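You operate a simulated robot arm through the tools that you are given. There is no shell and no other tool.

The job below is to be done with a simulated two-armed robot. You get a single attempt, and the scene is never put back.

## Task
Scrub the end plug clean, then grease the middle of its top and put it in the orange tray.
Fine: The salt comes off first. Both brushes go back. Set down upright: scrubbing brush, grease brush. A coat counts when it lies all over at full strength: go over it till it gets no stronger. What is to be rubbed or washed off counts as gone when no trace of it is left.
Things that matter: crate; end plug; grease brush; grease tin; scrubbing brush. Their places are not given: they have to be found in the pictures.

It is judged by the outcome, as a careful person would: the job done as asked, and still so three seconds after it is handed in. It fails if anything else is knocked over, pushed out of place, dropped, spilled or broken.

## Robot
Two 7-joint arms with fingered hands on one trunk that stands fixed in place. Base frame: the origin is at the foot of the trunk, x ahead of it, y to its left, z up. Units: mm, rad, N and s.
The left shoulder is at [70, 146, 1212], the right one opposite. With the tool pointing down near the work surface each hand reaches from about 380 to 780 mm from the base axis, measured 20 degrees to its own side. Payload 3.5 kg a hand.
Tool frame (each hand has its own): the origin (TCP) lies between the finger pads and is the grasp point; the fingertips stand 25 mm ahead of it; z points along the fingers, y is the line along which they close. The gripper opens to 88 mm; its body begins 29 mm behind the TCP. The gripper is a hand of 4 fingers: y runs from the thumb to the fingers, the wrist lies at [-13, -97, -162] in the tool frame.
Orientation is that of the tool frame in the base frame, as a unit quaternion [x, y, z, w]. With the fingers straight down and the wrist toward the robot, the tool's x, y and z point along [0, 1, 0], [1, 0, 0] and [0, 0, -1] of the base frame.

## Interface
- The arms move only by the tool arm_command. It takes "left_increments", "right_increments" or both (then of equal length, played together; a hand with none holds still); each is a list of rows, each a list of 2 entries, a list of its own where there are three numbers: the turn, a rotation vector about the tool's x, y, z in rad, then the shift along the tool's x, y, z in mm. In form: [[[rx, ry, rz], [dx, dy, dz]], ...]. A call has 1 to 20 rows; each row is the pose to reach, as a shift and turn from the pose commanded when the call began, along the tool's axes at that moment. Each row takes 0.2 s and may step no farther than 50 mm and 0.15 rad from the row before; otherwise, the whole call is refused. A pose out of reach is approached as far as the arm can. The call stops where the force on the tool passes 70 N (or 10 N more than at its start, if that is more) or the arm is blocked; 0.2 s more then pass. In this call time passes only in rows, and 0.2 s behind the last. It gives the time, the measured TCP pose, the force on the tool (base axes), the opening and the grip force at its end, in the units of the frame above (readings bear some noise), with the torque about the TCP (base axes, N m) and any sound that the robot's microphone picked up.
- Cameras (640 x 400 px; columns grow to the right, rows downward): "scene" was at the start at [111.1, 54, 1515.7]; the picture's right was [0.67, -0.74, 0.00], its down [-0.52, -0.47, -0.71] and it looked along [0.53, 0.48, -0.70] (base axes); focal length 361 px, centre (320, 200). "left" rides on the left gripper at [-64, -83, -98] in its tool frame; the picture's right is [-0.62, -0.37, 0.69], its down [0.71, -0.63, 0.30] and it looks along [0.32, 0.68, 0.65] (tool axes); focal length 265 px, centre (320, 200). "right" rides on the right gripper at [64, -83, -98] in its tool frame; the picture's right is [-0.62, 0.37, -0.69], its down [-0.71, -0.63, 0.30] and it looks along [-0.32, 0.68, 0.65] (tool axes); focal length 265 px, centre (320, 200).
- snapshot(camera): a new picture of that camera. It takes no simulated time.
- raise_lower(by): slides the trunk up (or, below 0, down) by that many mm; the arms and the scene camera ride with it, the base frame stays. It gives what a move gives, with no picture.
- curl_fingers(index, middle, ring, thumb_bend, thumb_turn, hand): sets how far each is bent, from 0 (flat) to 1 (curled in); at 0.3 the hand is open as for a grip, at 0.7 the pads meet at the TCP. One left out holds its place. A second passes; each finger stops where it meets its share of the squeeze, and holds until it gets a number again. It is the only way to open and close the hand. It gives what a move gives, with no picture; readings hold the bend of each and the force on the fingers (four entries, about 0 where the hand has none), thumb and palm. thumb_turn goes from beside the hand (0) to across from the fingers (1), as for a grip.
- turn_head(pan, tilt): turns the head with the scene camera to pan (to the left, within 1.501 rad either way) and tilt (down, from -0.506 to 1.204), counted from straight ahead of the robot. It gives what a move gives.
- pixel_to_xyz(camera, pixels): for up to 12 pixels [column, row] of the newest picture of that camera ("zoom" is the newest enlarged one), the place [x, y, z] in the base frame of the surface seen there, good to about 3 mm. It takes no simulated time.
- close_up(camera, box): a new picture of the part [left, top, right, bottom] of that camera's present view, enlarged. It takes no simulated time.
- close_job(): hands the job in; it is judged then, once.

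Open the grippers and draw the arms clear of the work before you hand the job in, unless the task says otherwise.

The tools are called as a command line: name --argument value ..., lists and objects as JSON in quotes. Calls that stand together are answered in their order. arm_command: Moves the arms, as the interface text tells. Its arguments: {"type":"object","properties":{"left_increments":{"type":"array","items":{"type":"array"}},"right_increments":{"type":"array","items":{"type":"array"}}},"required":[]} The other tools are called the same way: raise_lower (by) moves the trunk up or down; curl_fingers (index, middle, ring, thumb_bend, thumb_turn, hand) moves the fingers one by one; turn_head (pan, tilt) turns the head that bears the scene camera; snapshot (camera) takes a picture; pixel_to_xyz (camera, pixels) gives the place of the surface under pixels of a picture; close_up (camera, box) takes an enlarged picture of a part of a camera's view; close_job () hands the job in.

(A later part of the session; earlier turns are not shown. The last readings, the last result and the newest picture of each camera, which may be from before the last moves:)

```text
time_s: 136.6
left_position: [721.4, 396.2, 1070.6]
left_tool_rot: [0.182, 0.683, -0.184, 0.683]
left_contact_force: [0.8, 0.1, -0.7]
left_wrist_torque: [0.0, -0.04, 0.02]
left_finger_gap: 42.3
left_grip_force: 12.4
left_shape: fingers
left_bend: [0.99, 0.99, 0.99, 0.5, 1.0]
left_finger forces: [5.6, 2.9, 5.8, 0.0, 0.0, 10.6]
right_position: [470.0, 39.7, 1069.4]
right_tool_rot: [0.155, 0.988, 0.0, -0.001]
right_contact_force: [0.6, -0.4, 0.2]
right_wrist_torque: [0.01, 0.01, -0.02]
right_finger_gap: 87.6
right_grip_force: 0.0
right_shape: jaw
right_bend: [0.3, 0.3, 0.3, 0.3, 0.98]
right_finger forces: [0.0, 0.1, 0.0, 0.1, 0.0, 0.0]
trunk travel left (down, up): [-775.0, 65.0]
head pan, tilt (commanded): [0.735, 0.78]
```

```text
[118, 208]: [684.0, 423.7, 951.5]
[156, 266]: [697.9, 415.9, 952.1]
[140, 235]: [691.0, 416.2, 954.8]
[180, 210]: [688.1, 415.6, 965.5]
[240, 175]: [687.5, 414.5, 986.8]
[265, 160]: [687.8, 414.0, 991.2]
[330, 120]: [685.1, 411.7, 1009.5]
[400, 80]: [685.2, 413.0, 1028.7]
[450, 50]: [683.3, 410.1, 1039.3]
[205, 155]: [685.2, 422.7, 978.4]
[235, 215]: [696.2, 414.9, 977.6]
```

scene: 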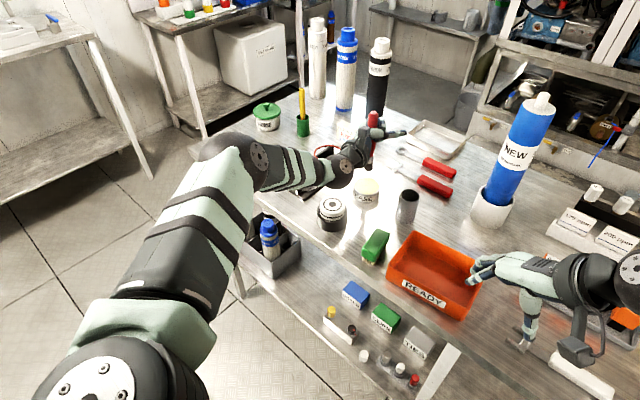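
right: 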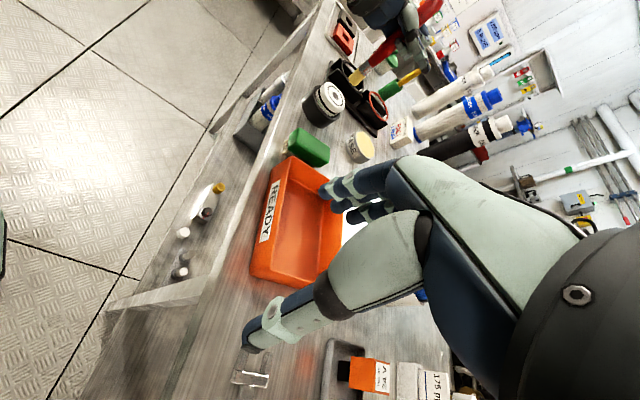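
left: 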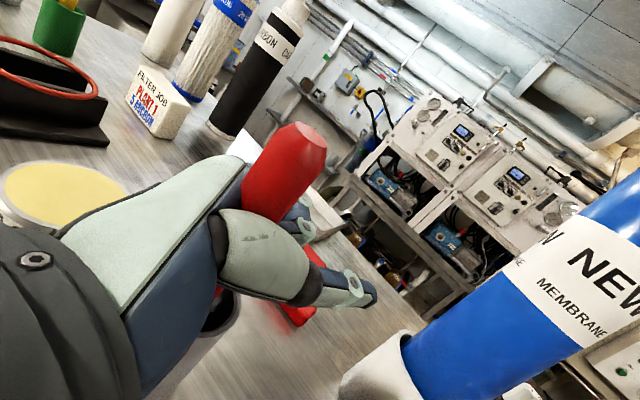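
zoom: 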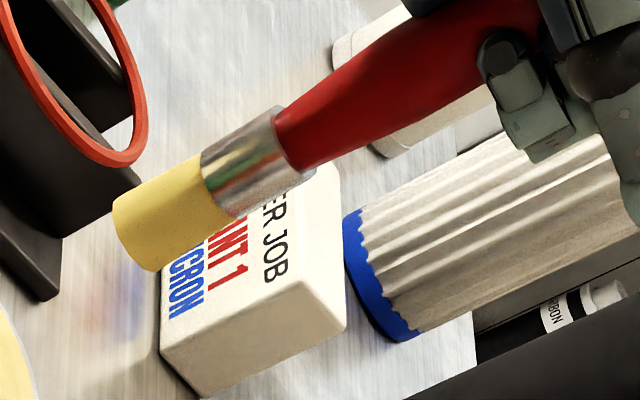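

The brush leans only about 5°, tip at roughly (−28,+25,−120) from the TCP. I'll carry it back over the cup, staying above the rim, and check alignment.

arm_command --left_increments '[[[0, 0, 0], [-15, 0, 0]], [[0, 0, 0], [-20, -33, 21]], [[0, 0, 0], [-20, -66, 42]], [[0, 0, 0], [-20, -99.2, 64.1]]]'

snapshot --camera "right"

close_up --camera "right" --box '[380, 90, 520, 200]'

close_up --camera "scene" --box '[370, 110, 460, 220]'

```text
time_s: 137.6
left_position: [727.2, 278.4, 1089.8]
left_tool_rot: [0.184, 0.683, -0.182, 0.683]
left_contact_force: [-0.1, -0.1, -0.1]
left_wrist_torque: [-0.04, 0.0, -0.02]
left_finger_gap: 42.2
left_grip_force: 12.6
left_shape: fingers
left_bend: [0.99, 0.99, 0.99, 0.5, 1.0]
left_finger forces: [5.4, 2.9, 5.9, 0.0, 0.0, 10.7]
right_position: [469.2, 38.7, 1070.8]
right_tool_rot: [0.155, 0.988, 0.001, 0.0]
right_contact_force: [-0.4, -0.6, 0.1]
right_wrist_torque: [0.02, 0.03, 0.03]
right_finger_gap: 87.5
right_grip_force: 0.0
right_shape: jaw
right_bend: [0.3, 0.3, 0.3, 0.3, 0.98]
right_finger forces: [0.1, 0.0, 0.1, 0.0, 0.0, 0.0]
trunk travel left (down, up): [-775.0, 65.0]
head pan, tilt (commanded): [0.735, 0.78]
```

```text
taken
```

right: 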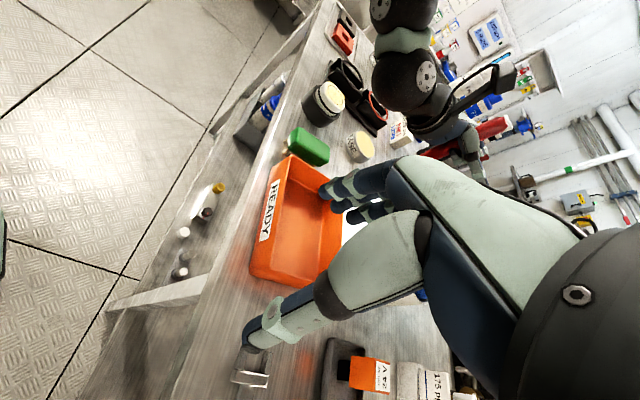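

```text
3.64 times, centred on (450, 145) of right
```

zoom: 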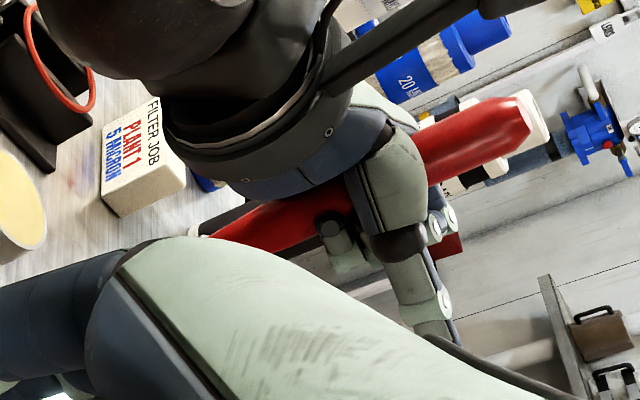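

```text
3.64 times, centred on (415, 165) of scene
```

zoom: 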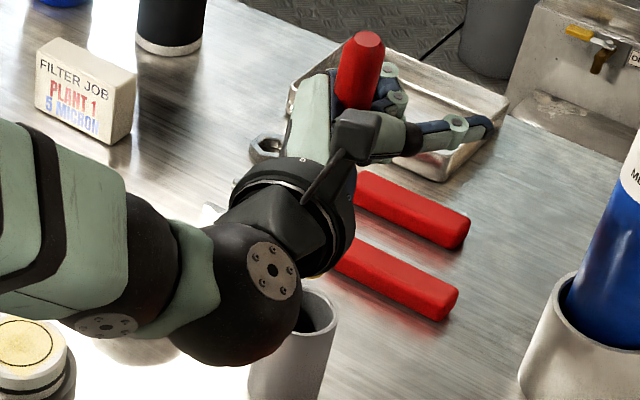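

The right hand's own knuckles hide the cup, so I'll turn the right hand 0.38 rad back so that the cup and brush tip come into view.

arm_command --right_increments '[[[0, 0, 0.13], [0, 0, 0]], [[0, 0, 0.26], [0, 0, 0]], [[0, 0, 0.38], [0, 0, 0]]]'

snapshot --camera "right"

close_up --camera "right" --box '[300, 60, 420, 160]'

```text
time_s: 138.4
left_position: [727.5, 280.3, 1088.6]
left_tool_rot: [0.183, 0.683, -0.183, 0.683]
left_contact_force: [-0.1, -0.3, -0.3]
left_wrist_torque: [-0.01, -0.04, -0.02]
left_finger_gap: 42.0
left_grip_force: 12.4
left_shape: fingers
left_bend: [0.99, 0.99, 0.99, 0.5, 1.0]
left_finger forces: [5.5, 2.9, 5.8, 0.0, 0.0, 10.8]
right_position: [469.4, 41.0, 1071.1]
right_tool_rot: [0.339, 0.941, 0.0, 0.0]
right_contact_force: [0.4, 0.1, 0.2]
right_wrist_torque: [-0.03, -0.01, 0.01]
right_finger_gap: 87.4
right_grip_force: 0.1
right_shape: jaw
right_bend: [0.3, 0.3, 0.3, 0.3, 0.98]
right_finger forces: [0.0, 0.1, 0.1, 0.0, 0.0, 0.0]
trunk travel left (down, up): [-775.0, 65.0]
head pan, tilt (commanded): [0.735, 0.78]
```

```text
taken
```

right: 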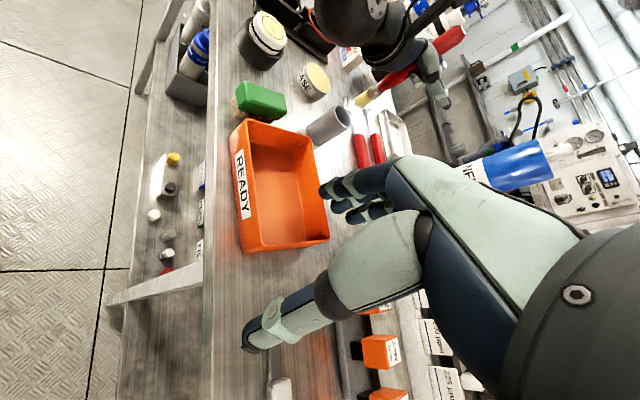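

```text
4.00 times, centred on (360, 110) of right
```

zoom: 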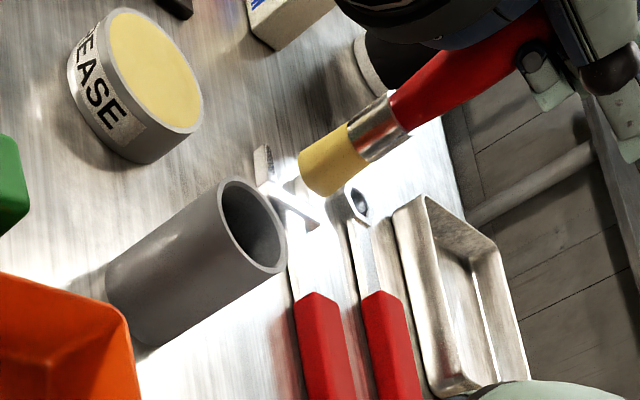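

Cup and brush tip are both in view. I'll measure the tip, the brush axis and the cup rim here.

pixel_to_xyz --camera "zoom" --pixels '[[300, 155], [328, 194], [318, 172], [340, 158], [375, 130], [420, 98], [470, 72], [232, 182], [278, 268], [222, 200], [285, 245], [252, 222]]'

```text
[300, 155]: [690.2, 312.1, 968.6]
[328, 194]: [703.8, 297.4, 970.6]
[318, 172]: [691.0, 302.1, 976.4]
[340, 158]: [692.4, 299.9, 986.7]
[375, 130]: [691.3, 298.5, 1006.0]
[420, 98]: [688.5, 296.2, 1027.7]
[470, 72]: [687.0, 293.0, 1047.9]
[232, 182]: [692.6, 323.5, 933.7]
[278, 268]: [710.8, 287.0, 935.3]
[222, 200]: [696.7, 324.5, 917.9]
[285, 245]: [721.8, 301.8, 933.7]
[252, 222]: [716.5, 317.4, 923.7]
```

The brush leans about 7° (top toward −x and −y). I'll rotate the hand by that small amount to set it vertical while keeping the tip over the cup's centre.

arm_command --left_increments '[[[0, 0.006, -0.06], [0, 7.2, 2.5]], [[0, 0.012, -0.119], [0, 14.3, 5.0]]]'

close_up --camera "right" --box '[300, 60, 420, 160]'

pixel_to_xyz --camera "zoom" --pixels '[[300, 155], [318, 172], [340, 158], [375, 130], [420, 98], [470, 72], [335, 190]]'

```text
time_s: 139.0
left_position: [738.7, 287.7, 1091.0]
left_tool_rot: [0.143, 0.697, -0.223, 0.667]
left_contact_force: [-0.5, -0.2, 0.2]
left_wrist_torque: [-0.02, -0.03, -0.02]
left_finger_gap: 42.2
left_grip_force: 12.7
left_shape: fingers
left_bend: [0.99, 0.99, 0.99, 0.5, 1.0]
left_finger forces: [5.5, 2.8, 5.8, 0.0, 0.0, 10.8]
right_position: [469.5, 40.1, 1070.3]
right_tool_rot: [0.339, 0.941, 0.0, -0.001]
right_contact_force: [-0.9, -0.1, 0.2]
right_wrist_torque: [-0.02, 0.0, -0.03]
right_finger_gap: 87.6
right_grip_force: 0.1
right_shape: jaw
right_bend: [0.3, 0.3, 0.3, 0.3, 0.98]
right_finger forces: [0.1, 0.0, 0.0, 0.0, 0.1, 0.2]
trunk travel left (down, up): [-775.0, 65.0]
head pan, tilt (commanded): [0.735, 0.78]
```

```text
4.00 times, centred on (360, 110) of right
```

zoom: 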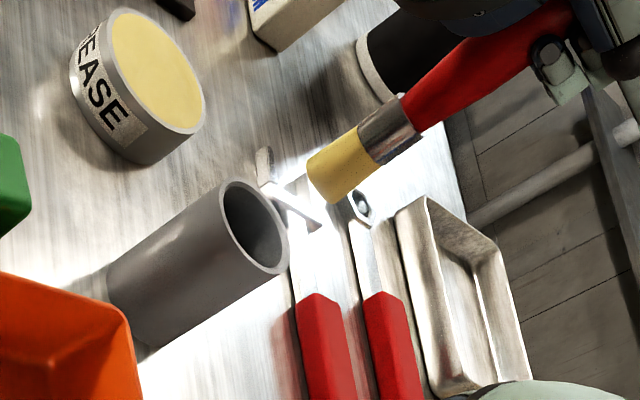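

```text
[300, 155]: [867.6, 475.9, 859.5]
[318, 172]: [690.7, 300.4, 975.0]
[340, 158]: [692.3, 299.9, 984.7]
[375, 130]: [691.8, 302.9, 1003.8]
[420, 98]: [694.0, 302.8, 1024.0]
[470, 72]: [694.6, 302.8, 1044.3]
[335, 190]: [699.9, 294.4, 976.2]
```

The brush is now parallel to the cup. I'll zoom closer to place the tip exactly over the opening.

close_up --camera "right" --box '[330, 85, 380, 130]'

```text
8.89 times, centred on (355, 108) of right
```

zoom: 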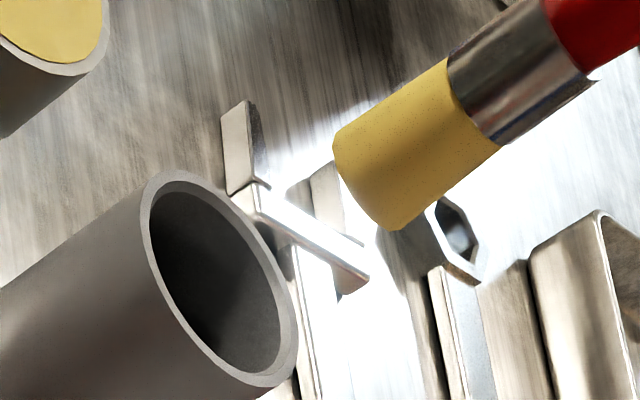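

pixel_to_xyz --camera "zoom" --pixels '[[336, 142], [395, 226], [350, 185], [375, 215], [400, 160], [440, 68], [500, 140], [155, 180], [290, 340], [146, 205], [255, 380], [270, 260]]'

```text
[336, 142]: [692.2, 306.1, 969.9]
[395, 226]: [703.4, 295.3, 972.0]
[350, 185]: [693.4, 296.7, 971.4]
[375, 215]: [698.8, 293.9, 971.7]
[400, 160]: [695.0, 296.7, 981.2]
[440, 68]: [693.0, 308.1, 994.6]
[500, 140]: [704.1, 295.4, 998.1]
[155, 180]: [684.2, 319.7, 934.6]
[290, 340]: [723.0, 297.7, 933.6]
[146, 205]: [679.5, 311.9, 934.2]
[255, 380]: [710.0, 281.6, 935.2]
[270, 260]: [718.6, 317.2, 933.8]
```

Tip is at about (698.5,301.3) and the cup centre (701,303.3). I'll shift 2–3 mm and lower 30 mm to just above the rim for a check.

arm_command --left_increments '[[[0, 0, 0], [10, 4.2, 1.3]], [[0, 0, 0], [20, 5.4, 1.4]], [[0, 0, 0], [29.5, 6.6, 1.5]]]'

close_up --camera "right" --box '[330, 85, 380, 130]'

```text
time_s: 139.8
left_position: [742.0, 290.5, 1059.1]
left_tool_rot: [0.144, 0.697, -0.222, 0.666]
left_contact_force: [-0.3, 0.2, -0.4]
left_wrist_torque: [-0.05, 0.01, 0.0]
left_finger_gap: 41.9
left_grip_force: 12.1
left_shape: fingers
left_bend: [0.99, 0.99, 0.99, 0.5, 1.0]
left_finger forces: [5.4, 2.9, 5.8, 0.0, 0.0, 10.7]
right_position: [470.5, 40.1, 1070.3]
right_tool_rot: [0.338, 0.941, 0.0, 0.0]
right_contact_force: [0.5, 0.1, -0.3]
right_wrist_torque: [0.02, -0.01, 0.0]
right_finger_gap: 87.4
right_grip_force: 0.0
right_shape: jaw
right_bend: [0.3, 0.3, 0.3, 0.3, 0.98]
right_finger forces: [0.1, 0.0, 0.0, 0.0, 0.0, 0.0]
trunk travel left (down, up): [-775.0, 65.0]
head pan, tilt (commanded): [0.735, 0.78]
```

```text
8.89 times, centred on (355, 108) of right
```

zoom: 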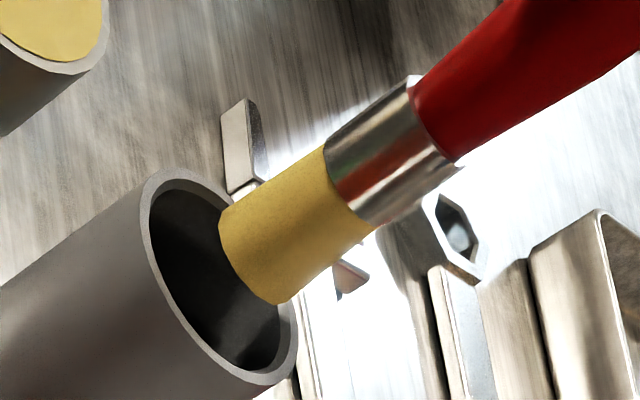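

The tip is entering over the opening's centre. I'll lower 62 mm straight down and watch the forces.

arm_command --left_increments '[[[0, 0, 0], [10, 1.2, 0.1]], [[0, 0, 0], [20, 2.4, 0.2]], [[0, 0, 0], [30, 3.6, 0.4]], [[0, 0, 0], [40, 4.8, 0.5]], [[0, 0, 0], [50, 6, 0.6]], [[0, 0, 0], [61.6, 7.4, 0.8]]]'

close_up --camera "right" --box '[310, 75, 410, 155]'

close_up --camera "scene" --box '[370, 130, 460, 230]'

```text
time_s: 141.2
left_position: [741.0, 288.7, 998.9]
left_tool_rot: [0.143, 0.698, -0.222, 0.666]
left_contact_force: [0.8, 0.3, -0.7]
left_wrist_torque: [-0.02, -0.04, 0.01]
left_finger_gap: 42.1
left_grip_force: 12.5
left_shape: fingers
left_bend: [0.99, 0.99, 0.99, 0.5, 1.0]
left_finger forces: [5.6, 2.9, 5.9, 0.0, 0.0, 10.7]
right_position: [468.7, 41.3, 1070.2]
right_tool_rot: [0.339, 0.941, 0.0, 0.0]
right_contact_force: [0.3, -0.1, -0.1]
right_wrist_torque: [0.05, 0.04, 0.01]
right_finger_gap: 87.7
right_grip_force: 0.0
right_shape: jaw
right_bend: [0.3, 0.3, 0.3, 0.3, 0.98]
right_finger forces: [0.0, 0.1, 0.0, 0.0, 0.0, 0.0]
trunk travel left (down, up): [-775.0, 65.0]
head pan, tilt (commanded): [0.735, 0.78]
```

```text
5.00 times, centred on (360, 115) of right
```

zoom: 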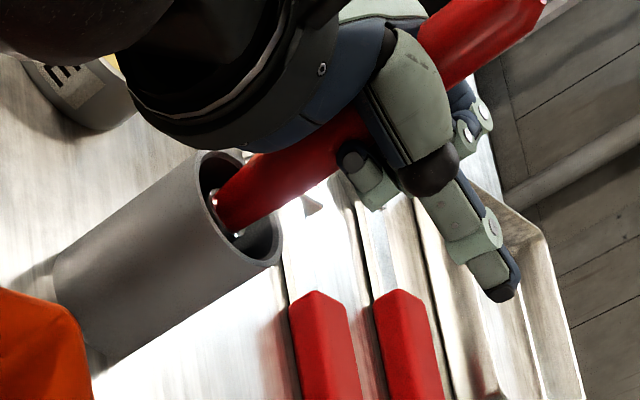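

```text
4.00 times, centred on (415, 180) of scene
```

zoom: 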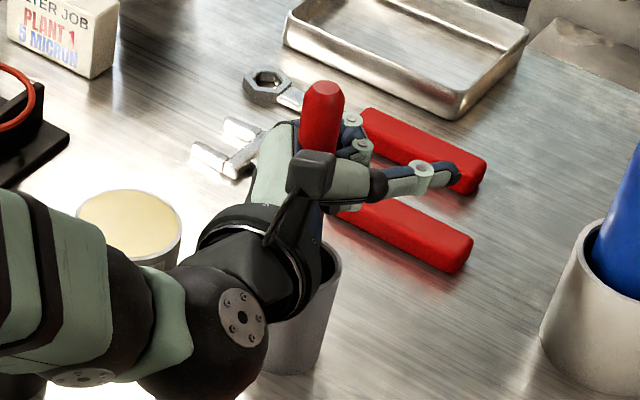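

The brush is in the cup without contact. I'll lower the last part in small steps until it rests on the cup's floor.

arm_command --left_increments '[[[0, 0, 0], [4, 0.5, 0]], [[0, 0, 0], [7, 0.8, 0.1]], [[0, 0, 0], [9, 1.1, 0.1]]]'

```text
time_s: 142.0
left_position: [740.1, 291.0, 988.6]
left_tool_rot: [0.144, 0.697, -0.222, 0.666]
left_contact_force: [0.9, -0.9, -1.4]
left_wrist_torque: [-0.04, -0.01, 0.04]
left_finger_gap: 42.0
left_grip_force: 12.8
left_shape: fingers
left_bend: [0.99, 0.99, 0.99, 0.5, 1.0]
left_finger forces: [5.5, 2.8, 5.8, 0.1, 0.1, 10.6]
right_position: [469.4, 39.8, 1070.5]
right_tool_rot: [0.339, 0.941, 0.0, 0.0]
right_contact_force: [0.3, 0.0, 0.2]
right_wrist_torque: [0.0, -0.02, 0.01]
right_finger_gap: 87.7
right_grip_force: 0.1
right_shape: jaw
right_bend: [0.3, 0.3, 0.3, 0.3, 0.98]
right_finger forces: [0.0, 0.1, 0.0, 0.1, 0.0, 0.1]
trunk travel left (down, up): [-775.0, 65.0]
head pan, tilt (commanded): [0.735, 0.78]
```

No floor contact yet at z≈988.6. I'll go down 4 mm more in small steps.

arm_command --left_increments '[[[0, 0, 0], [2, 0.2, 0]], [[0, 0, 0], [3, 0.4, 0]], [[0, 0, 0], [4, 0.5, 0]]]'

```text
time_s: 142.8
left_position: [740.5, 290.5, 985.1]
left_tool_rot: [0.143, 0.697, -0.222, 0.667]
left_contact_force: [0.0, -0.4, -1.0]
left_wrist_torque: [0.0, -0.01, 0.01]
left_finger_gap: 42.3
left_grip_force: 12.5
left_shape: fingers
left_bend: [0.99, 0.99, 0.99, 0.5, 1.0]
left_finger forces: [5.5, 2.9, 5.8, 0.0, 0.1, 10.8]
right_position: [470.0, 39.6, 1070.3]
right_tool_rot: [0.339, 0.941, 0.0, 0.0]
right_contact_force: [0.5, -0.1, -0.7]
right_wrist_torque: [-0.01, -0.02, -0.03]
right_finger_gap: 87.8
right_grip_force: 0.2
right_shape: jaw
right_bend: [0.3, 0.3, 0.3, 0.3, 0.98]
right_finger forces: [0.0, 0.1, 0.1, 0.0, 0.1, 0.0]
trunk travel left (down, up): [-775.0, 65.0]
head pan, tilt (commanded): [0.735, 0.78]
```

Still free. I'll continue 3 mm more.

arm_command --left_increments '[[[0, 0, 0], [1, 0.1, 0]], [[0, 0, 0], [2, 0.2, 0]], [[0, 0, 0], [3, 0.4, 0]]]'

close_up --camera "right" --box '[310, 75, 410, 155]'

```text
time_s: 143.6
left_position: [738.3, 290.2, 984.6]
left_tool_rot: [0.143, 0.696, -0.222, 0.667]
left_contact_force: [0.5, 1.0, 3.5]
left_wrist_torque: [0.14, 0.12, -0.06]
left_finger_gap: 41.8
left_grip_force: 13.5
left_shape: fingers
left_bend: [0.99, 0.99, 0.99, 0.5, 1.0]
left_finger forces: [5.8, 2.8, 5.8, 0.0, 0.0, 10.9]
right_position: [469.1, 39.6, 1070.0]
right_tool_rot: [0.339, 0.941, 0.001, 0.0]
right_contact_force: [0.1, 0.1, -0.6]
right_wrist_torque: [0.0, -0.03, 0.01]
right_finger_gap: 87.7
right_grip_force: 0.1
right_shape: jaw
right_bend: [0.3, 0.3, 0.3, 0.3, 0.98]
right_finger forces: [0.0, 0.0, 0.0, 0.0, 0.1, 0.0]
trunk travel left (down, up): [-775.0, 65.0]
head pan, tilt (commanded): [0.735, 0.78]
```

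```text
5.00 times, centred on (360, 115) of right
```

zoom: 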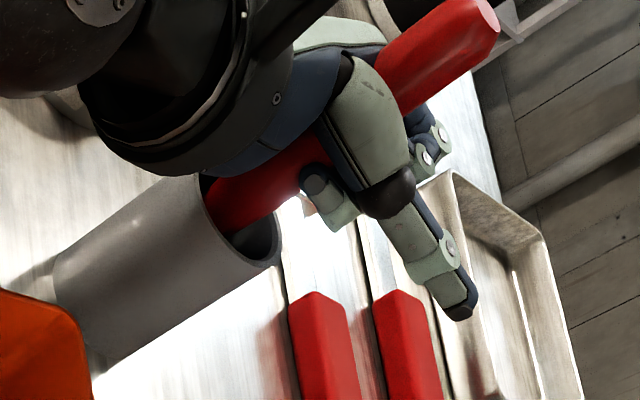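

The brush rests on the cup floor at 3.5 N. I'll release the fingers gradually, first to 0.85.

curl_fingers --hand "left" --index 0.88 --middle 0.88 --ring 0.88 --thumb_bend 0.3

close_up --camera "right" --box '[310, 75, 410, 155]'

```text
time_s: 144.6
left_position: [739.5, 289.6, 982.9]
left_tool_rot: [0.143, 0.697, -0.222, 0.667]
left_contact_force: [0.7, -0.1, 0.2]
left_wrist_torque: [0.01, 0.03, -0.01]
left_finger_gap: 31.8
left_grip_force: 0.1
left_shape: fingers
left_bend: [0.88, 0.88, 0.88, 0.3, 0.98]
left_finger forces: [0.0, 0.0, 0.0, 0.0, 0.0, 0.1]
right_position: [470.5, 40.3, 1070.8]
right_tool_rot: [0.338, 0.941, 0.0, 0.0]
right_contact_force: [-0.7, -0.9, 0.8]
right_wrist_torque: [-0.02, 0.01, 0.01]
right_finger_gap: 87.8
right_grip_force: 0.1
right_shape: jaw
right_bend: [0.3, 0.3, 0.3, 0.3, 0.98]
right_finger forces: [0.0, 0.0, 0.0, 0.0, 0.0, 0.0]
trunk travel left (down, up): [-775.0, 65.0]
head pan, tilt (commanded): [0.735, 0.78]
```

```text
5.00 times, centred on (360, 115) of right
```

zoom: 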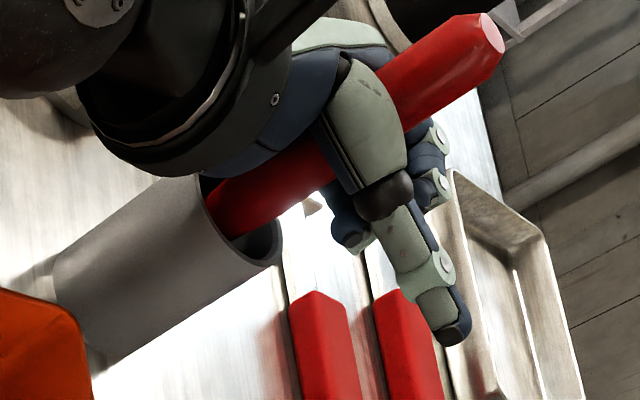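

Released, and the brush stays nearly upright. I'll open the fingers fully.

curl_fingers --hand "left" --index 0.3 --middle 0.3 --ring 0.3 --thumb_bend 0.25

close_up --camera "right" --box '[310, 75, 410, 155]'

close_up --camera "scene" --box '[370, 130, 460, 230]'

```text
time_s: 145.6
left_position: [740.0, 290.2, 983.5]
left_tool_rot: [0.144, 0.697, -0.222, 0.667]
left_contact_force: [-0.6, -0.1, -0.5]
left_wrist_torque: [-0.01, -0.01, 0.01]
left_finger_gap: 87.9
left_grip_force: 0.0
left_shape: fingers
left_bend: [0.3, 0.3, 0.3, 0.25, 0.97]
left_finger forces: [0.0, 0.0, 0.0, 0.0, 0.0, 0.0]
right_position: [469.7, 39.9, 1070.1]
right_tool_rot: [0.338, 0.941, 0.0, 0.0]
right_contact_force: [0.9, -0.1, -0.4]
right_wrist_torque: [0.01, -0.01, -0.01]
right_finger_gap: 87.6
right_grip_force: 0.0
right_shape: jaw
right_bend: [0.3, 0.3, 0.3, 0.3, 0.98]
right_finger forces: [0.0, 0.0, 0.1, 0.0, 0.0, 0.1]
trunk travel left (down, up): [-775.0, 65.0]
head pan, tilt (commanded): [0.735, 0.78]
```

```text
5.00 times, centred on (360, 115) of right
```

zoom: 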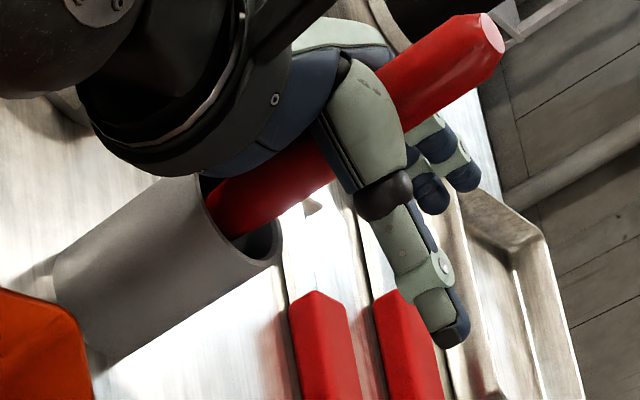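

```text
4.00 times, centred on (415, 180) of scene
```

zoom: 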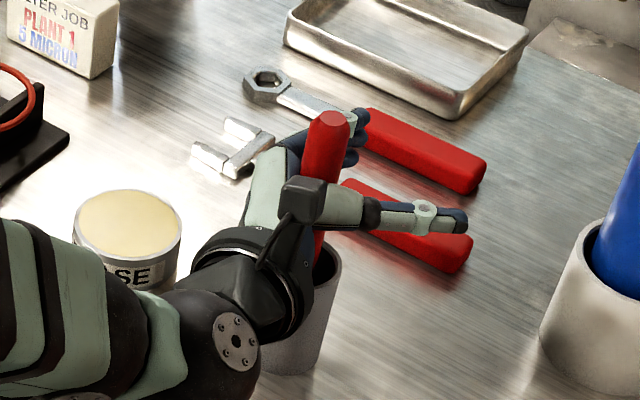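

The brush stands free between thumb and fingers. I'll withdraw the hand straight back along its pointing direction.

arm_command --left_increments '[[[0, 0, 0], [0, 0, -12]], [[0, 0, 0], [0, 0, -25]], [[0, 0, 0], [0, 0, -45]], [[0, 0, 0], [0, 0, -70]], [[0, 0, 0], [0, 0, -100]], [[0, 0, 0], [0, 0, -125]]]'

snapshot --camera "scene"

close_up --camera "right" --box '[310, 75, 410, 155]'

```text
time_s: 147.0
left_position: [631.2, 353.4, 985.2]
left_tool_rot: [0.143, 0.696, -0.222, 0.668]
left_contact_force: [-0.3, 0.0, -1.1]
left_wrist_torque: [0.0, -0.03, 0.03]
left_finger_gap: 88.0
left_grip_force: 0.0
left_shape: fingers
left_bend: [0.3, 0.3, 0.3, 0.25, 0.97]
left_finger forces: [0.1, 0.0, 0.0, 0.0, 0.0, 0.1]
right_position: [469.1, 40.8, 1070.4]
right_tool_rot: [0.339, 0.941, 0.0, 0.0]
right_contact_force: [-0.5, -0.5, 0.2]
right_wrist_torque: [0.01, -0.04, 0.04]
right_finger_gap: 87.4
right_grip_force: 0.1
right_shape: jaw
right_bend: [0.3, 0.3, 0.3, 0.3, 0.98]
right_finger forces: [0.0, 0.0, 0.1, 0.0, 0.0, 0.0]
trunk travel left (down, up): [-775.0, 65.0]
head pan, tilt (commanded): [0.735, 0.78]
```

```text
taken
```

scene: 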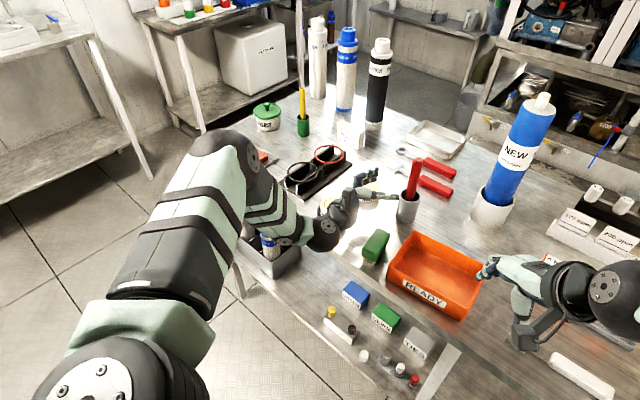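

```text
5.00 times, centred on (360, 115) of right
```

zoom: 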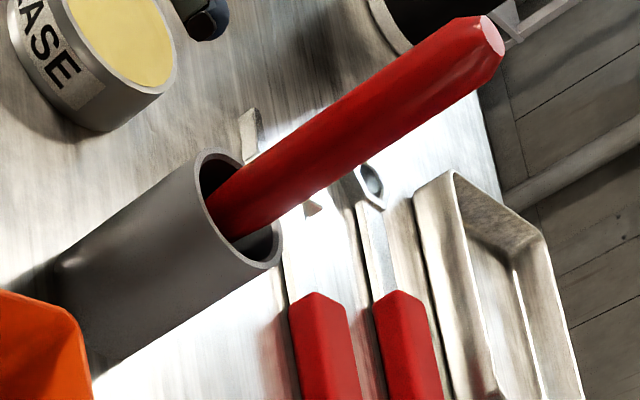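

The grease brush stands upright in its cup. Next I raise the left hand and turn it fingers-down above the plug for the pick-up.

arm_command --left_increments '[[[0, 0, 0], [-25, -3, -0.3]], [[0, 0, 0], [-49.7, -6, -0.6]], [[0.0562, 0.1125, 0.0701], [-53.7, -4.2, -7.5]], [[0.1123, 0.2251, 0.1402], [-57.7, -2.3, -14.4]], [[0.1685, 0.3376, 0.2102], [-61.7, -0.5, -21.3]], [[0.2246, 0.4502, 0.2803], [-65.7, 1.3, -28.3]], [[0.2808, 0.5627, 0.3504], [-69.7, 3.2, -35.2]], [[0.3369, 0.6752, 0.4205], [-73.7, 5, -42.1]], [[0.3931, 0.7878, 0.4905], [-77.7, 6.8, -49]], [[0.4492, 0.9003, 0.5606], [-81.7, 8.6, -55.9]], [[0.5054, 1.0128, 0.6307], [-85.7, 10.5, -62.8]], [[0.5615, 1.1254, 0.7008], [-89.7, 12.3, -69.8]], [[0.6177, 1.2379, 0.7708], [-93.7, 14.1, -76.7]], [[0.6738, 1.3505, 0.8409], [-97.7, 16, -83.6]], [[0.73, 1.463, 0.911], [-101.7, 17.8, -90.5]]]'

snapshot --camera "scene"

snapshot --camera "left"

```text
time_s: 150.2
left_position: [569.3, 424.2, 1084.5]
left_tool_rot: [0.708, 0.706, 0.001, -0.002]
left_contact_force: [0.1, -0.7, -1.1]
left_wrist_torque: [-0.01, -0.01, -0.03]
left_finger_gap: 87.8
left_grip_force: 0.0
left_shape: fingers
left_bend: [0.3, 0.3, 0.3, 0.25, 0.97]
left_finger forces: [0.0, 0.0, 0.0, 0.0, 0.0, 0.0]
right_position: [469.1, 40.4, 1071.2]
right_tool_rot: [0.339, 0.941, 0.0, 0.0]
right_contact_force: [0.3, -0.4, 0.5]
right_wrist_torque: [-0.05, 0.01, -0.02]
right_finger_gap: 87.5
right_grip_force: 0.1
right_shape: jaw
right_bend: [0.3, 0.3, 0.3, 0.3, 0.98]
right_finger forces: [0.0, 0.0, 0.1, 0.0, 0.0, 0.0]
trunk travel left (down, up): [-775.0, 65.0]
head pan, tilt (commanded): [0.735, 0.78]
```

```text
taken
```

scene: 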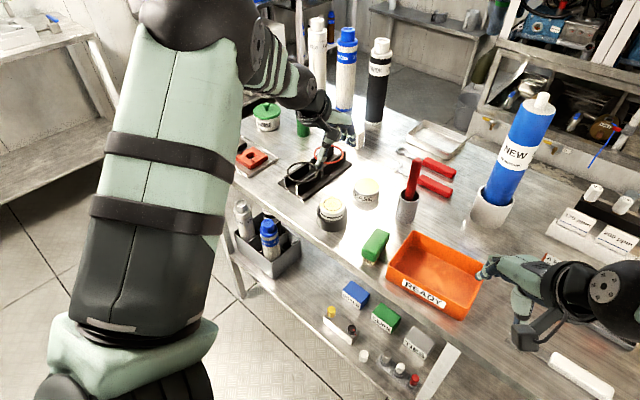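

```text
taken
```

left: 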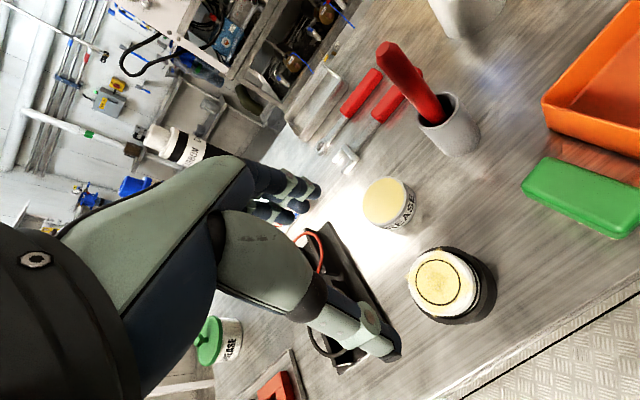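

The hand is above the plug, fingers down. I'll descend to z≈955 so the fingertips are just above the plug's top and check the alignment.

arm_command --left_increments '[[[0, 0, 0], [0, 0, 35]], [[0, 0, 0], [0, 0, 70]], [[0, 0, 0], [0, 0, 105]], [[0, 0, 0], [0, 0, 128]]]'

close_up --camera "scene" --box '[290, 150, 390, 250]'

snapshot --camera "left"

snapshot --camera "right"

```text
time_s: 151.2
left_position: [571.0, 425.0, 953.1]
left_tool_rot: [0.707, 0.708, 0.0, -0.001]
left_contact_force: [-0.3, 0.2, 0.0]
left_wrist_torque: [0.0, -0.02, 0.03]
left_finger_gap: 88.1
left_grip_force: 0.0
left_shape: fingers
left_bend: [0.3, 0.3, 0.3, 0.25, 0.97]
left_finger forces: [0.0, 0.0, 0.0, 0.1, 0.1, 0.0]
right_position: [469.6, 40.1, 1069.9]
right_tool_rot: [0.338, 0.941, 0.0, 0.001]
right_contact_force: [0.4, 0.0, -0.1]
right_wrist_torque: [0.04, -0.02, 0.02]
right_finger_gap: 87.9
right_grip_force: 0.1
right_shape: jaw
right_bend: [0.3, 0.3, 0.3, 0.3, 0.98]
right_finger forces: [0.1, 0.1, 0.0, 0.1, 0.0, 0.1]
trunk travel left (down, up): [-775.0, 65.0]
head pan, tilt (commanded): [0.735, 0.78]
```

```text
4.00 times, centred on (340, 200) of scene
```

zoom: 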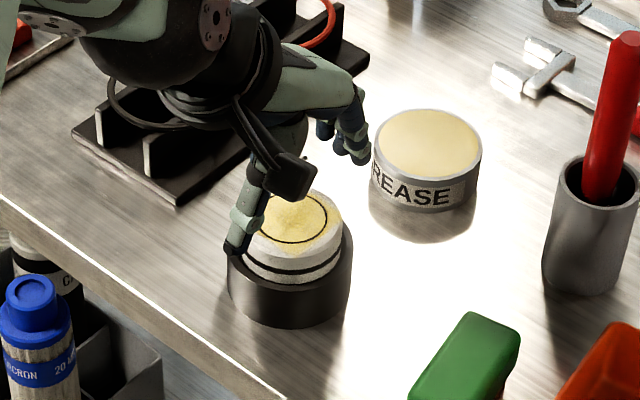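

```text
taken
```

left: 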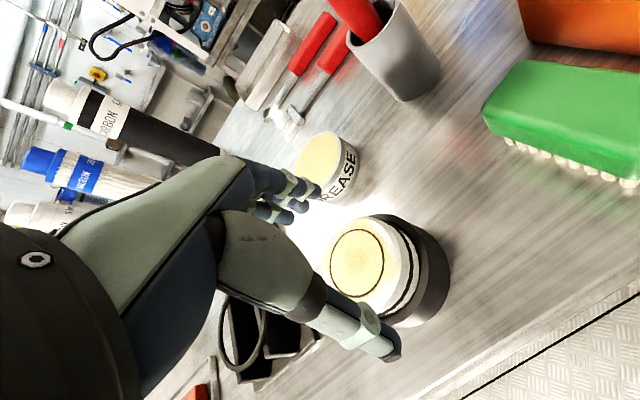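

```text
taken
```

right: 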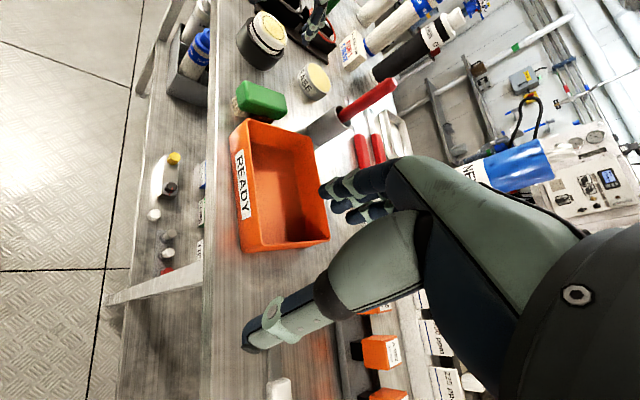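

I'll measure the thumb and fingertip positions against the plug in the scene zoom.

close_up --camera "scene" --box '[320, 165, 395, 235]'

close_up --camera "left" --box '[240, 150, 460, 370]'

```text
5.71 times, centred on (358, 200) of scene
```

zoom: 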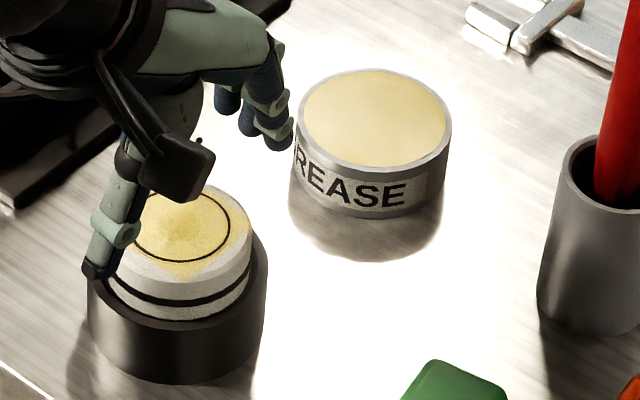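

```text
1.82 times, centred on (350, 260) of left
```

zoom: 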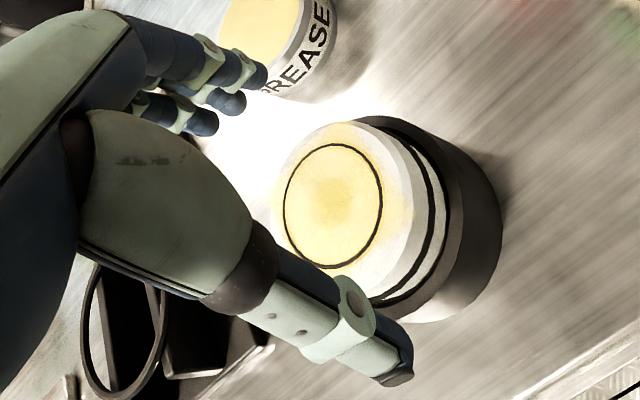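

pixel_to_xyz --camera "zoom" --pixels '[[262, 85], [255, 75], [242, 105], [232, 98], [215, 125], [205, 118], [405, 345], [385, 330], [375, 355], [335, 210], [300, 290], [370, 130]]'

```text
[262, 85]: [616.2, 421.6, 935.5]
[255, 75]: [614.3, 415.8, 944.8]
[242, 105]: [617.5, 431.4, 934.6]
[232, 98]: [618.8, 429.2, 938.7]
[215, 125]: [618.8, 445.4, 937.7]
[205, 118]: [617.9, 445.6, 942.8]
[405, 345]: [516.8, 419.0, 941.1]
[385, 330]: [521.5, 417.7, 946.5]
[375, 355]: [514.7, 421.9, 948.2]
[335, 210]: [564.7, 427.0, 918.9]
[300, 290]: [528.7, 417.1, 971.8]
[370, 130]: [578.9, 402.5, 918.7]
```

Thumb and fingers straddle the plug evenly with about 18 mm clearance each side. I'll lower 32 mm so the fingertips stay just above the stand's rim.

arm_command --left_increments '[[[0, 0, 0], [0, 0, 12]], [[0, 0, 0], [0, 0, 24]], [[0, 0, 0], [0, 0, 32]]]'

close_up --camera "left" --box '[240, 150, 460, 370]'

close_up --camera "scene" --box '[300, 165, 375, 235]'

```text
time_s: 152.0
left_position: [570.9, 424.2, 923.7]
left_tool_rot: [0.707, 0.707, 0.002, -0.001]
left_contact_force: [1.0, -1.3, 0.3]
left_wrist_torque: [0.0, -0.02, -0.03]
left_finger_gap: 87.7
left_grip_force: 0.1
left_shape: fingers
left_bend: [0.3, 0.3, 0.3, 0.25, 0.97]
left_finger forces: [0.1, 0.0, 0.0, 0.0, 0.0, 0.0]
right_position: [469.0, 40.8, 1068.8]
right_tool_rot: [0.338, 0.941, -0.001, 0.0]
right_contact_force: [-0.8, 0.5, 0.8]
right_wrist_torque: [0.0, -0.02, -0.03]
right_finger_gap: 87.4
right_grip_force: 0.0
right_shape: jaw
right_bend: [0.3, 0.3, 0.3, 0.3, 0.98]
right_finger forces: [0.0, 0.1, 0.0, 0.0, 0.1, 0.0]
trunk travel left (down, up): [-775.0, 65.0]
head pan, tilt (commanded): [0.735, 0.78]
```

```text
1.82 times, centred on (350, 260) of left
```

zoom: 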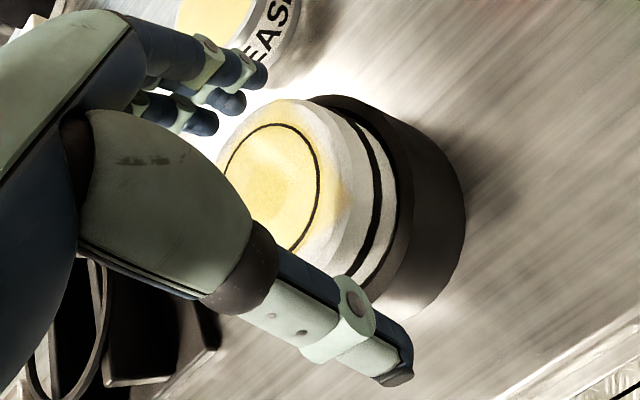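

```text
5.71 times, centred on (338, 200) of scene
```

zoom: 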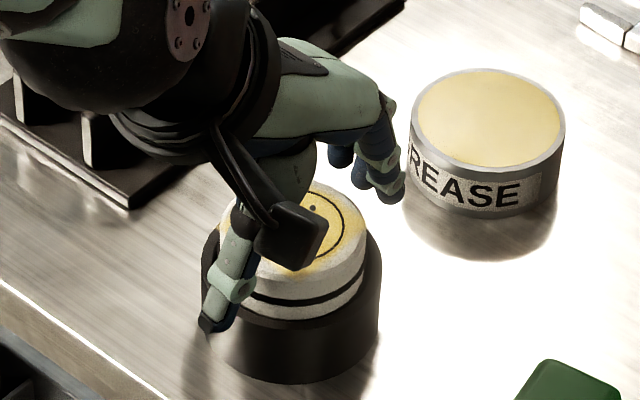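

TCP is at 923.7. I'll lower 2 mm and close the fingers gradually to 0.40, then look.

arm_command --left_increments '[[[0, 0, 0], [0, 0, 2]]]'

curl_fingers --hand "left" --index 0.38 --middle 0.38 --ring 0.38 --thumb_bend 0.38 --thumb_turn 1.0

close_up --camera "left" --box '[240, 150, 460, 370]'

```text
time_s: 152.4
left_position: [571.1, 424.4, 921.5]
left_tool_rot: [0.708, 0.706, 0.001, -0.001]
left_contact_force: [-0.3, 0.0, 0.6]
left_wrist_torque: [-0.01, 0.0, -0.01]
left_finger_gap: 87.9
left_grip_force: 0.1
left_shape: fingers
left_bend: [0.3, 0.3, 0.3, 0.25, 0.97]
left_finger forces: [0.1, 0.1, 0.0, 0.0, 0.0, 0.0]
right_position: [469.8, 40.5, 1069.3]
right_tool_rot: [0.339, 0.941, 0.0, 0.0]
right_contact_force: [0.3, 0.3, -0.1]
right_wrist_torque: [-0.05, 0.04, 0.02]
right_finger_gap: 87.8
right_grip_force: 0.2
right_shape: jaw
right_bend: [0.3, 0.3, 0.3, 0.3, 0.98]
right_finger forces: [0.1, 0.0, 0.0, 0.1, 0.0, 0.0]
trunk travel left (down, up): [-775.0, 65.0]
head pan, tilt (commanded): [0.735, 0.78]
```

```text
time_s: 153.4
left_position: [570.8, 424.4, 920.9]
left_tool_rot: [0.707, 0.707, 0.0, -0.001]
left_contact_force: [-0.6, -0.9, 0.4]
left_wrist_torque: [0.0, -0.02, 0.01]
left_finger_gap: 68.6
left_grip_force: 0.3
left_shape: fingers
left_bend: [0.38, 0.38, 0.38, 0.37, 0.98]
left_finger forces: [0.0, 0.0, 0.0, 0.0, 0.3, 0.0]
right_position: [469.0, 39.7, 1071.3]
right_tool_rot: [0.337, 0.941, 0.001, 0.0]
right_contact_force: [0.0, -0.2, 0.3]
right_wrist_torque: [0.01, -0.01, 0.0]
right_finger_gap: 87.6
right_grip_force: 0.1
right_shape: jaw
right_bend: [0.3, 0.3, 0.3, 0.3, 0.98]
right_finger forces: [0.0, 0.0, 0.1, 0.0, 0.0, 0.0]
trunk travel left (down, up): [-775.0, 65.0]
head pan, tilt (commanded): [0.735, 0.78]
```

```text
1.82 times, centred on (350, 260) of left
```

zoom: 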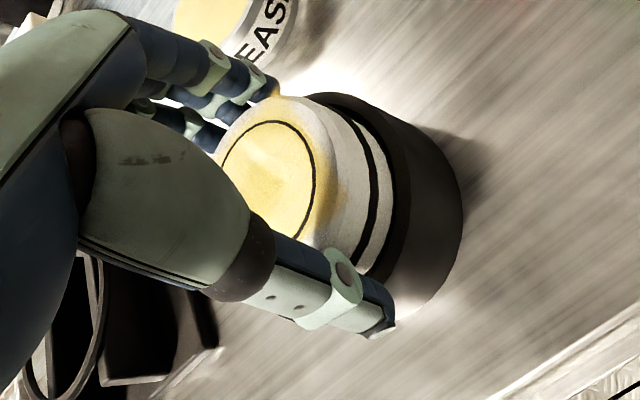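

The thumb has just touched (0.3 N) while the fingers still have room, so I'll shift the hand 3.5 mm toward the robot to centre on the plug.

arm_command --left_increments '[[[0, 0, 0], [0, -3.5, 0]]]'

curl_fingers --hand "left" --index 0.42 --middle 0.42 --ring 0.42 --thumb_bend 0.4

close_up --camera "left" --box '[240, 150, 460, 370]'

```text
time_s: 153.8
left_position: [567.8, 423.6, 921.9]
left_tool_rot: [0.708, 0.706, 0.001, -0.001]
left_contact_force: [0.3, -0.1, -0.2]
left_wrist_torque: [0.0, -0.03, -0.01]
left_finger_gap: 68.6
left_grip_force: 0.0
left_shape: fingers
left_bend: [0.38, 0.38, 0.38, 0.38, 0.98]
left_finger forces: [0.0, 0.1, 0.1, 0.1, 0.0, 0.0]
right_position: [468.7, 39.7, 1071.1]
right_tool_rot: [0.339, 0.941, 0.0, 0.0]
right_contact_force: [0.5, -0.5, -0.3]
right_wrist_torque: [-0.03, 0.02, -0.01]
right_finger_gap: 87.2
right_grip_force: 0.1
right_shape: jaw
right_bend: [0.3, 0.3, 0.3, 0.3, 0.98]
right_finger forces: [0.1, 0.0, 0.0, 0.0, 0.0, 0.1]
trunk travel left (down, up): [-775.0, 65.0]
head pan, tilt (commanded): [0.735, 0.78]
```

```text
time_s: 154.8
left_position: [569.0, 424.1, 922.2]
left_tool_rot: [0.707, 0.707, 0.002, -0.001]
left_contact_force: [0.7, -0.1, 1.7]
left_wrist_torque: [0.02, -0.06, 0.02]
left_finger_gap: 61.9
left_grip_force: 0.7
left_shape: fingers
left_bend: [0.42, 0.41, 0.42, 0.4, 0.99]
left_finger forces: [0.2, 1.5, 0.0, 0.1, 0.0, 0.0]
right_position: [469.2, 40.2, 1069.7]
right_tool_rot: [0.339, 0.941, 0.0, 0.001]
right_contact_force: [-0.1, -0.3, 0.2]
right_wrist_torque: [0.01, 0.02, 0.02]
right_finger_gap: 87.3
right_grip_force: 0.1
right_shape: jaw
right_bend: [0.3, 0.3, 0.3, 0.3, 0.98]
right_finger forces: [0.1, 0.0, 0.0, 0.0, 0.1, 0.1]
trunk travel left (down, up): [-775.0, 65.0]
head pan, tilt (commanded): [0.735, 0.78]
```

```text
1.82 times, centred on (350, 260) of left
```

zoom: 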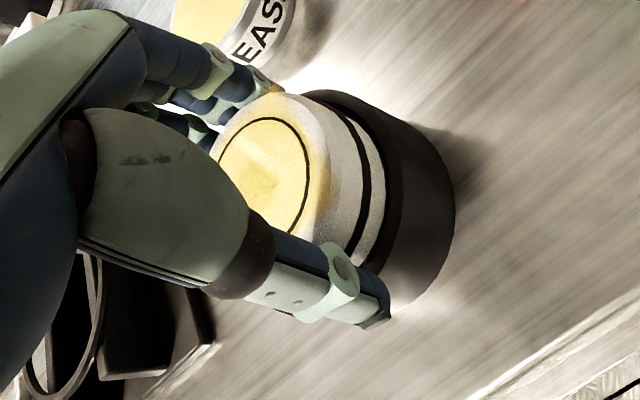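

The middle finger now touches (1.5 N). I'll close fully onto the plug.

curl_fingers --hand "left" --index 0.6 --middle 0.6 --ring 0.6 --thumb_bend 0.6

close_up --camera "left" --box '[240, 150, 460, 370]'

close_up --camera "scene" --box '[300, 165, 375, 235]'

```text
time_s: 155.8
left_position: [569.3, 423.4, 923.0]
left_tool_rot: [0.707, 0.707, 0.003, -0.001]
left_contact_force: [9.4, 2.2, 7.0]
left_wrist_torque: [0.09, -0.35, -0.09]
left_finger_gap: 50.9
left_grip_force: 18.8
left_shape: fingers
left_bend: [0.49, 0.5, 0.53, 0.47, 0.99]
left_finger forces: [8.3, 8.7, 5.7, 0.0, 14.4, 0.1]
right_position: [470.9, 40.6, 1070.0]
right_tool_rot: [0.338, 0.941, 0.0, -0.001]
right_contact_force: [-0.3, 0.7, -0.1]
right_wrist_torque: [-0.02, -0.02, -0.01]
right_finger_gap: 87.6
right_grip_force: 0.0
right_shape: jaw
right_bend: [0.3, 0.3, 0.3, 0.3, 0.98]
right_finger forces: [0.0, 0.0, 0.0, 0.1, 0.0, 0.0]
trunk travel left (down, up): [-775.0, 65.0]
head pan, tilt (commanded): [0.735, 0.78]
```

```text
1.82 times, centred on (350, 260) of left
```

zoom: 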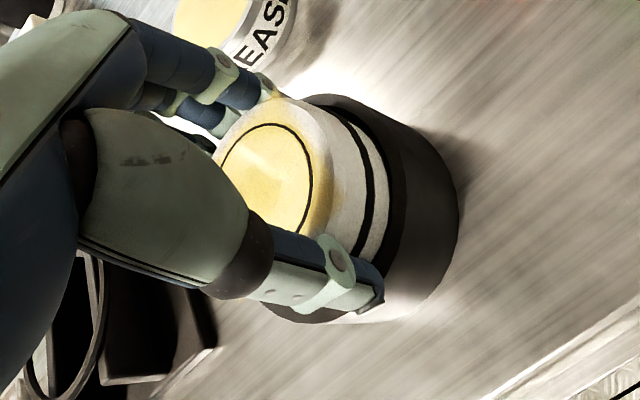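

```text
5.71 times, centred on (338, 200) of scene
```

zoom: 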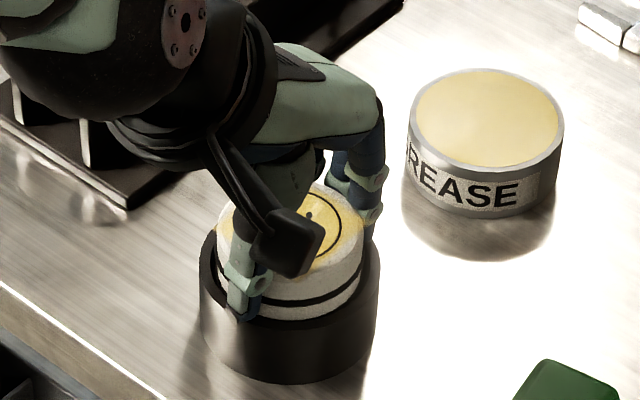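

Gripped with 14–23 N but 9 N of side load in x. I'll shift the hand 2 mm toward the robot to balance it before lifting.

arm_command --left_increments '[[[0, 0, 0], [0, -1, 0]], [[0, 0, 0], [0, -2, 0]]]'

```text
time_s: 156.4
left_position: [568.0, 423.2, 923.0]
left_tool_rot: [0.708, 0.706, 0.002, 0.0]
left_contact_force: [16.2, 0.5, 7.1]
left_wrist_torque: [0.13, -0.43, -0.09]
left_finger_gap: 50.6
left_grip_force: 19.0
left_shape: fingers
left_bend: [0.47, 0.49, 0.52, 0.49, 1.0]
left_finger forces: [10.2, 10.1, 6.5, 0.0, 12.2, 0.0]
right_position: [471.5, 40.0, 1069.9]
right_tool_rot: [0.338, 0.941, 0.0, -0.002]
right_contact_force: [-1.1, -0.1, -0.3]
right_wrist_torque: [-0.01, -0.01, 0.0]
right_finger_gap: 87.5
right_grip_force: 0.0
right_shape: jaw
right_bend: [0.3, 0.3, 0.3, 0.3, 0.98]
right_finger forces: [0.0, 0.1, 0.1, 0.0, 0.0, 0.1]
trunk travel left (down, up): [-775.0, 65.0]
head pan, tilt (commanded): [0.735, 0.78]
```

That raised the load to 16 N, so the other way is right. I'll shift 5 mm away from the robot and check.

arm_command --left_increments '[[[0, 0, 0], [0, 2, 0]], [[0, 0, 0], [0, 4, 0]], [[0, 0, 0], [0, 5, 0]]]'

```text
time_s: 157.2
left_position: [569.1, 422.7, 924.1]
left_tool_rot: [0.707, 0.707, 0.001, -0.001]
left_contact_force: [6.9, -0.7, 11.6]
left_wrist_torque: [0.1, -0.31, -0.06]
left_finger_gap: 50.6
left_grip_force: 19.5
left_shape: fingers
left_bend: [0.47, 0.49, 0.52, 0.48, 0.99]
left_finger forces: [8.2, 10.4, 5.1, 0.1, 15.7, 0.0]
right_position: [470.2, 38.6, 1071.0]
right_tool_rot: [0.339, 0.941, 0.001, 0.0]
right_contact_force: [0.1, 0.3, 0.6]
right_wrist_torque: [0.01, 0.0, -0.01]
right_finger_gap: 87.6
right_grip_force: 0.0
right_shape: jaw
right_bend: [0.3, 0.3, 0.3, 0.3, 0.98]
right_finger forces: [0.0, 0.0, 0.0, 0.0, 0.0, 0.0]
trunk travel left (down, up): [-775.0, 65.0]
head pan, tilt (commanded): [0.735, 0.78]
```

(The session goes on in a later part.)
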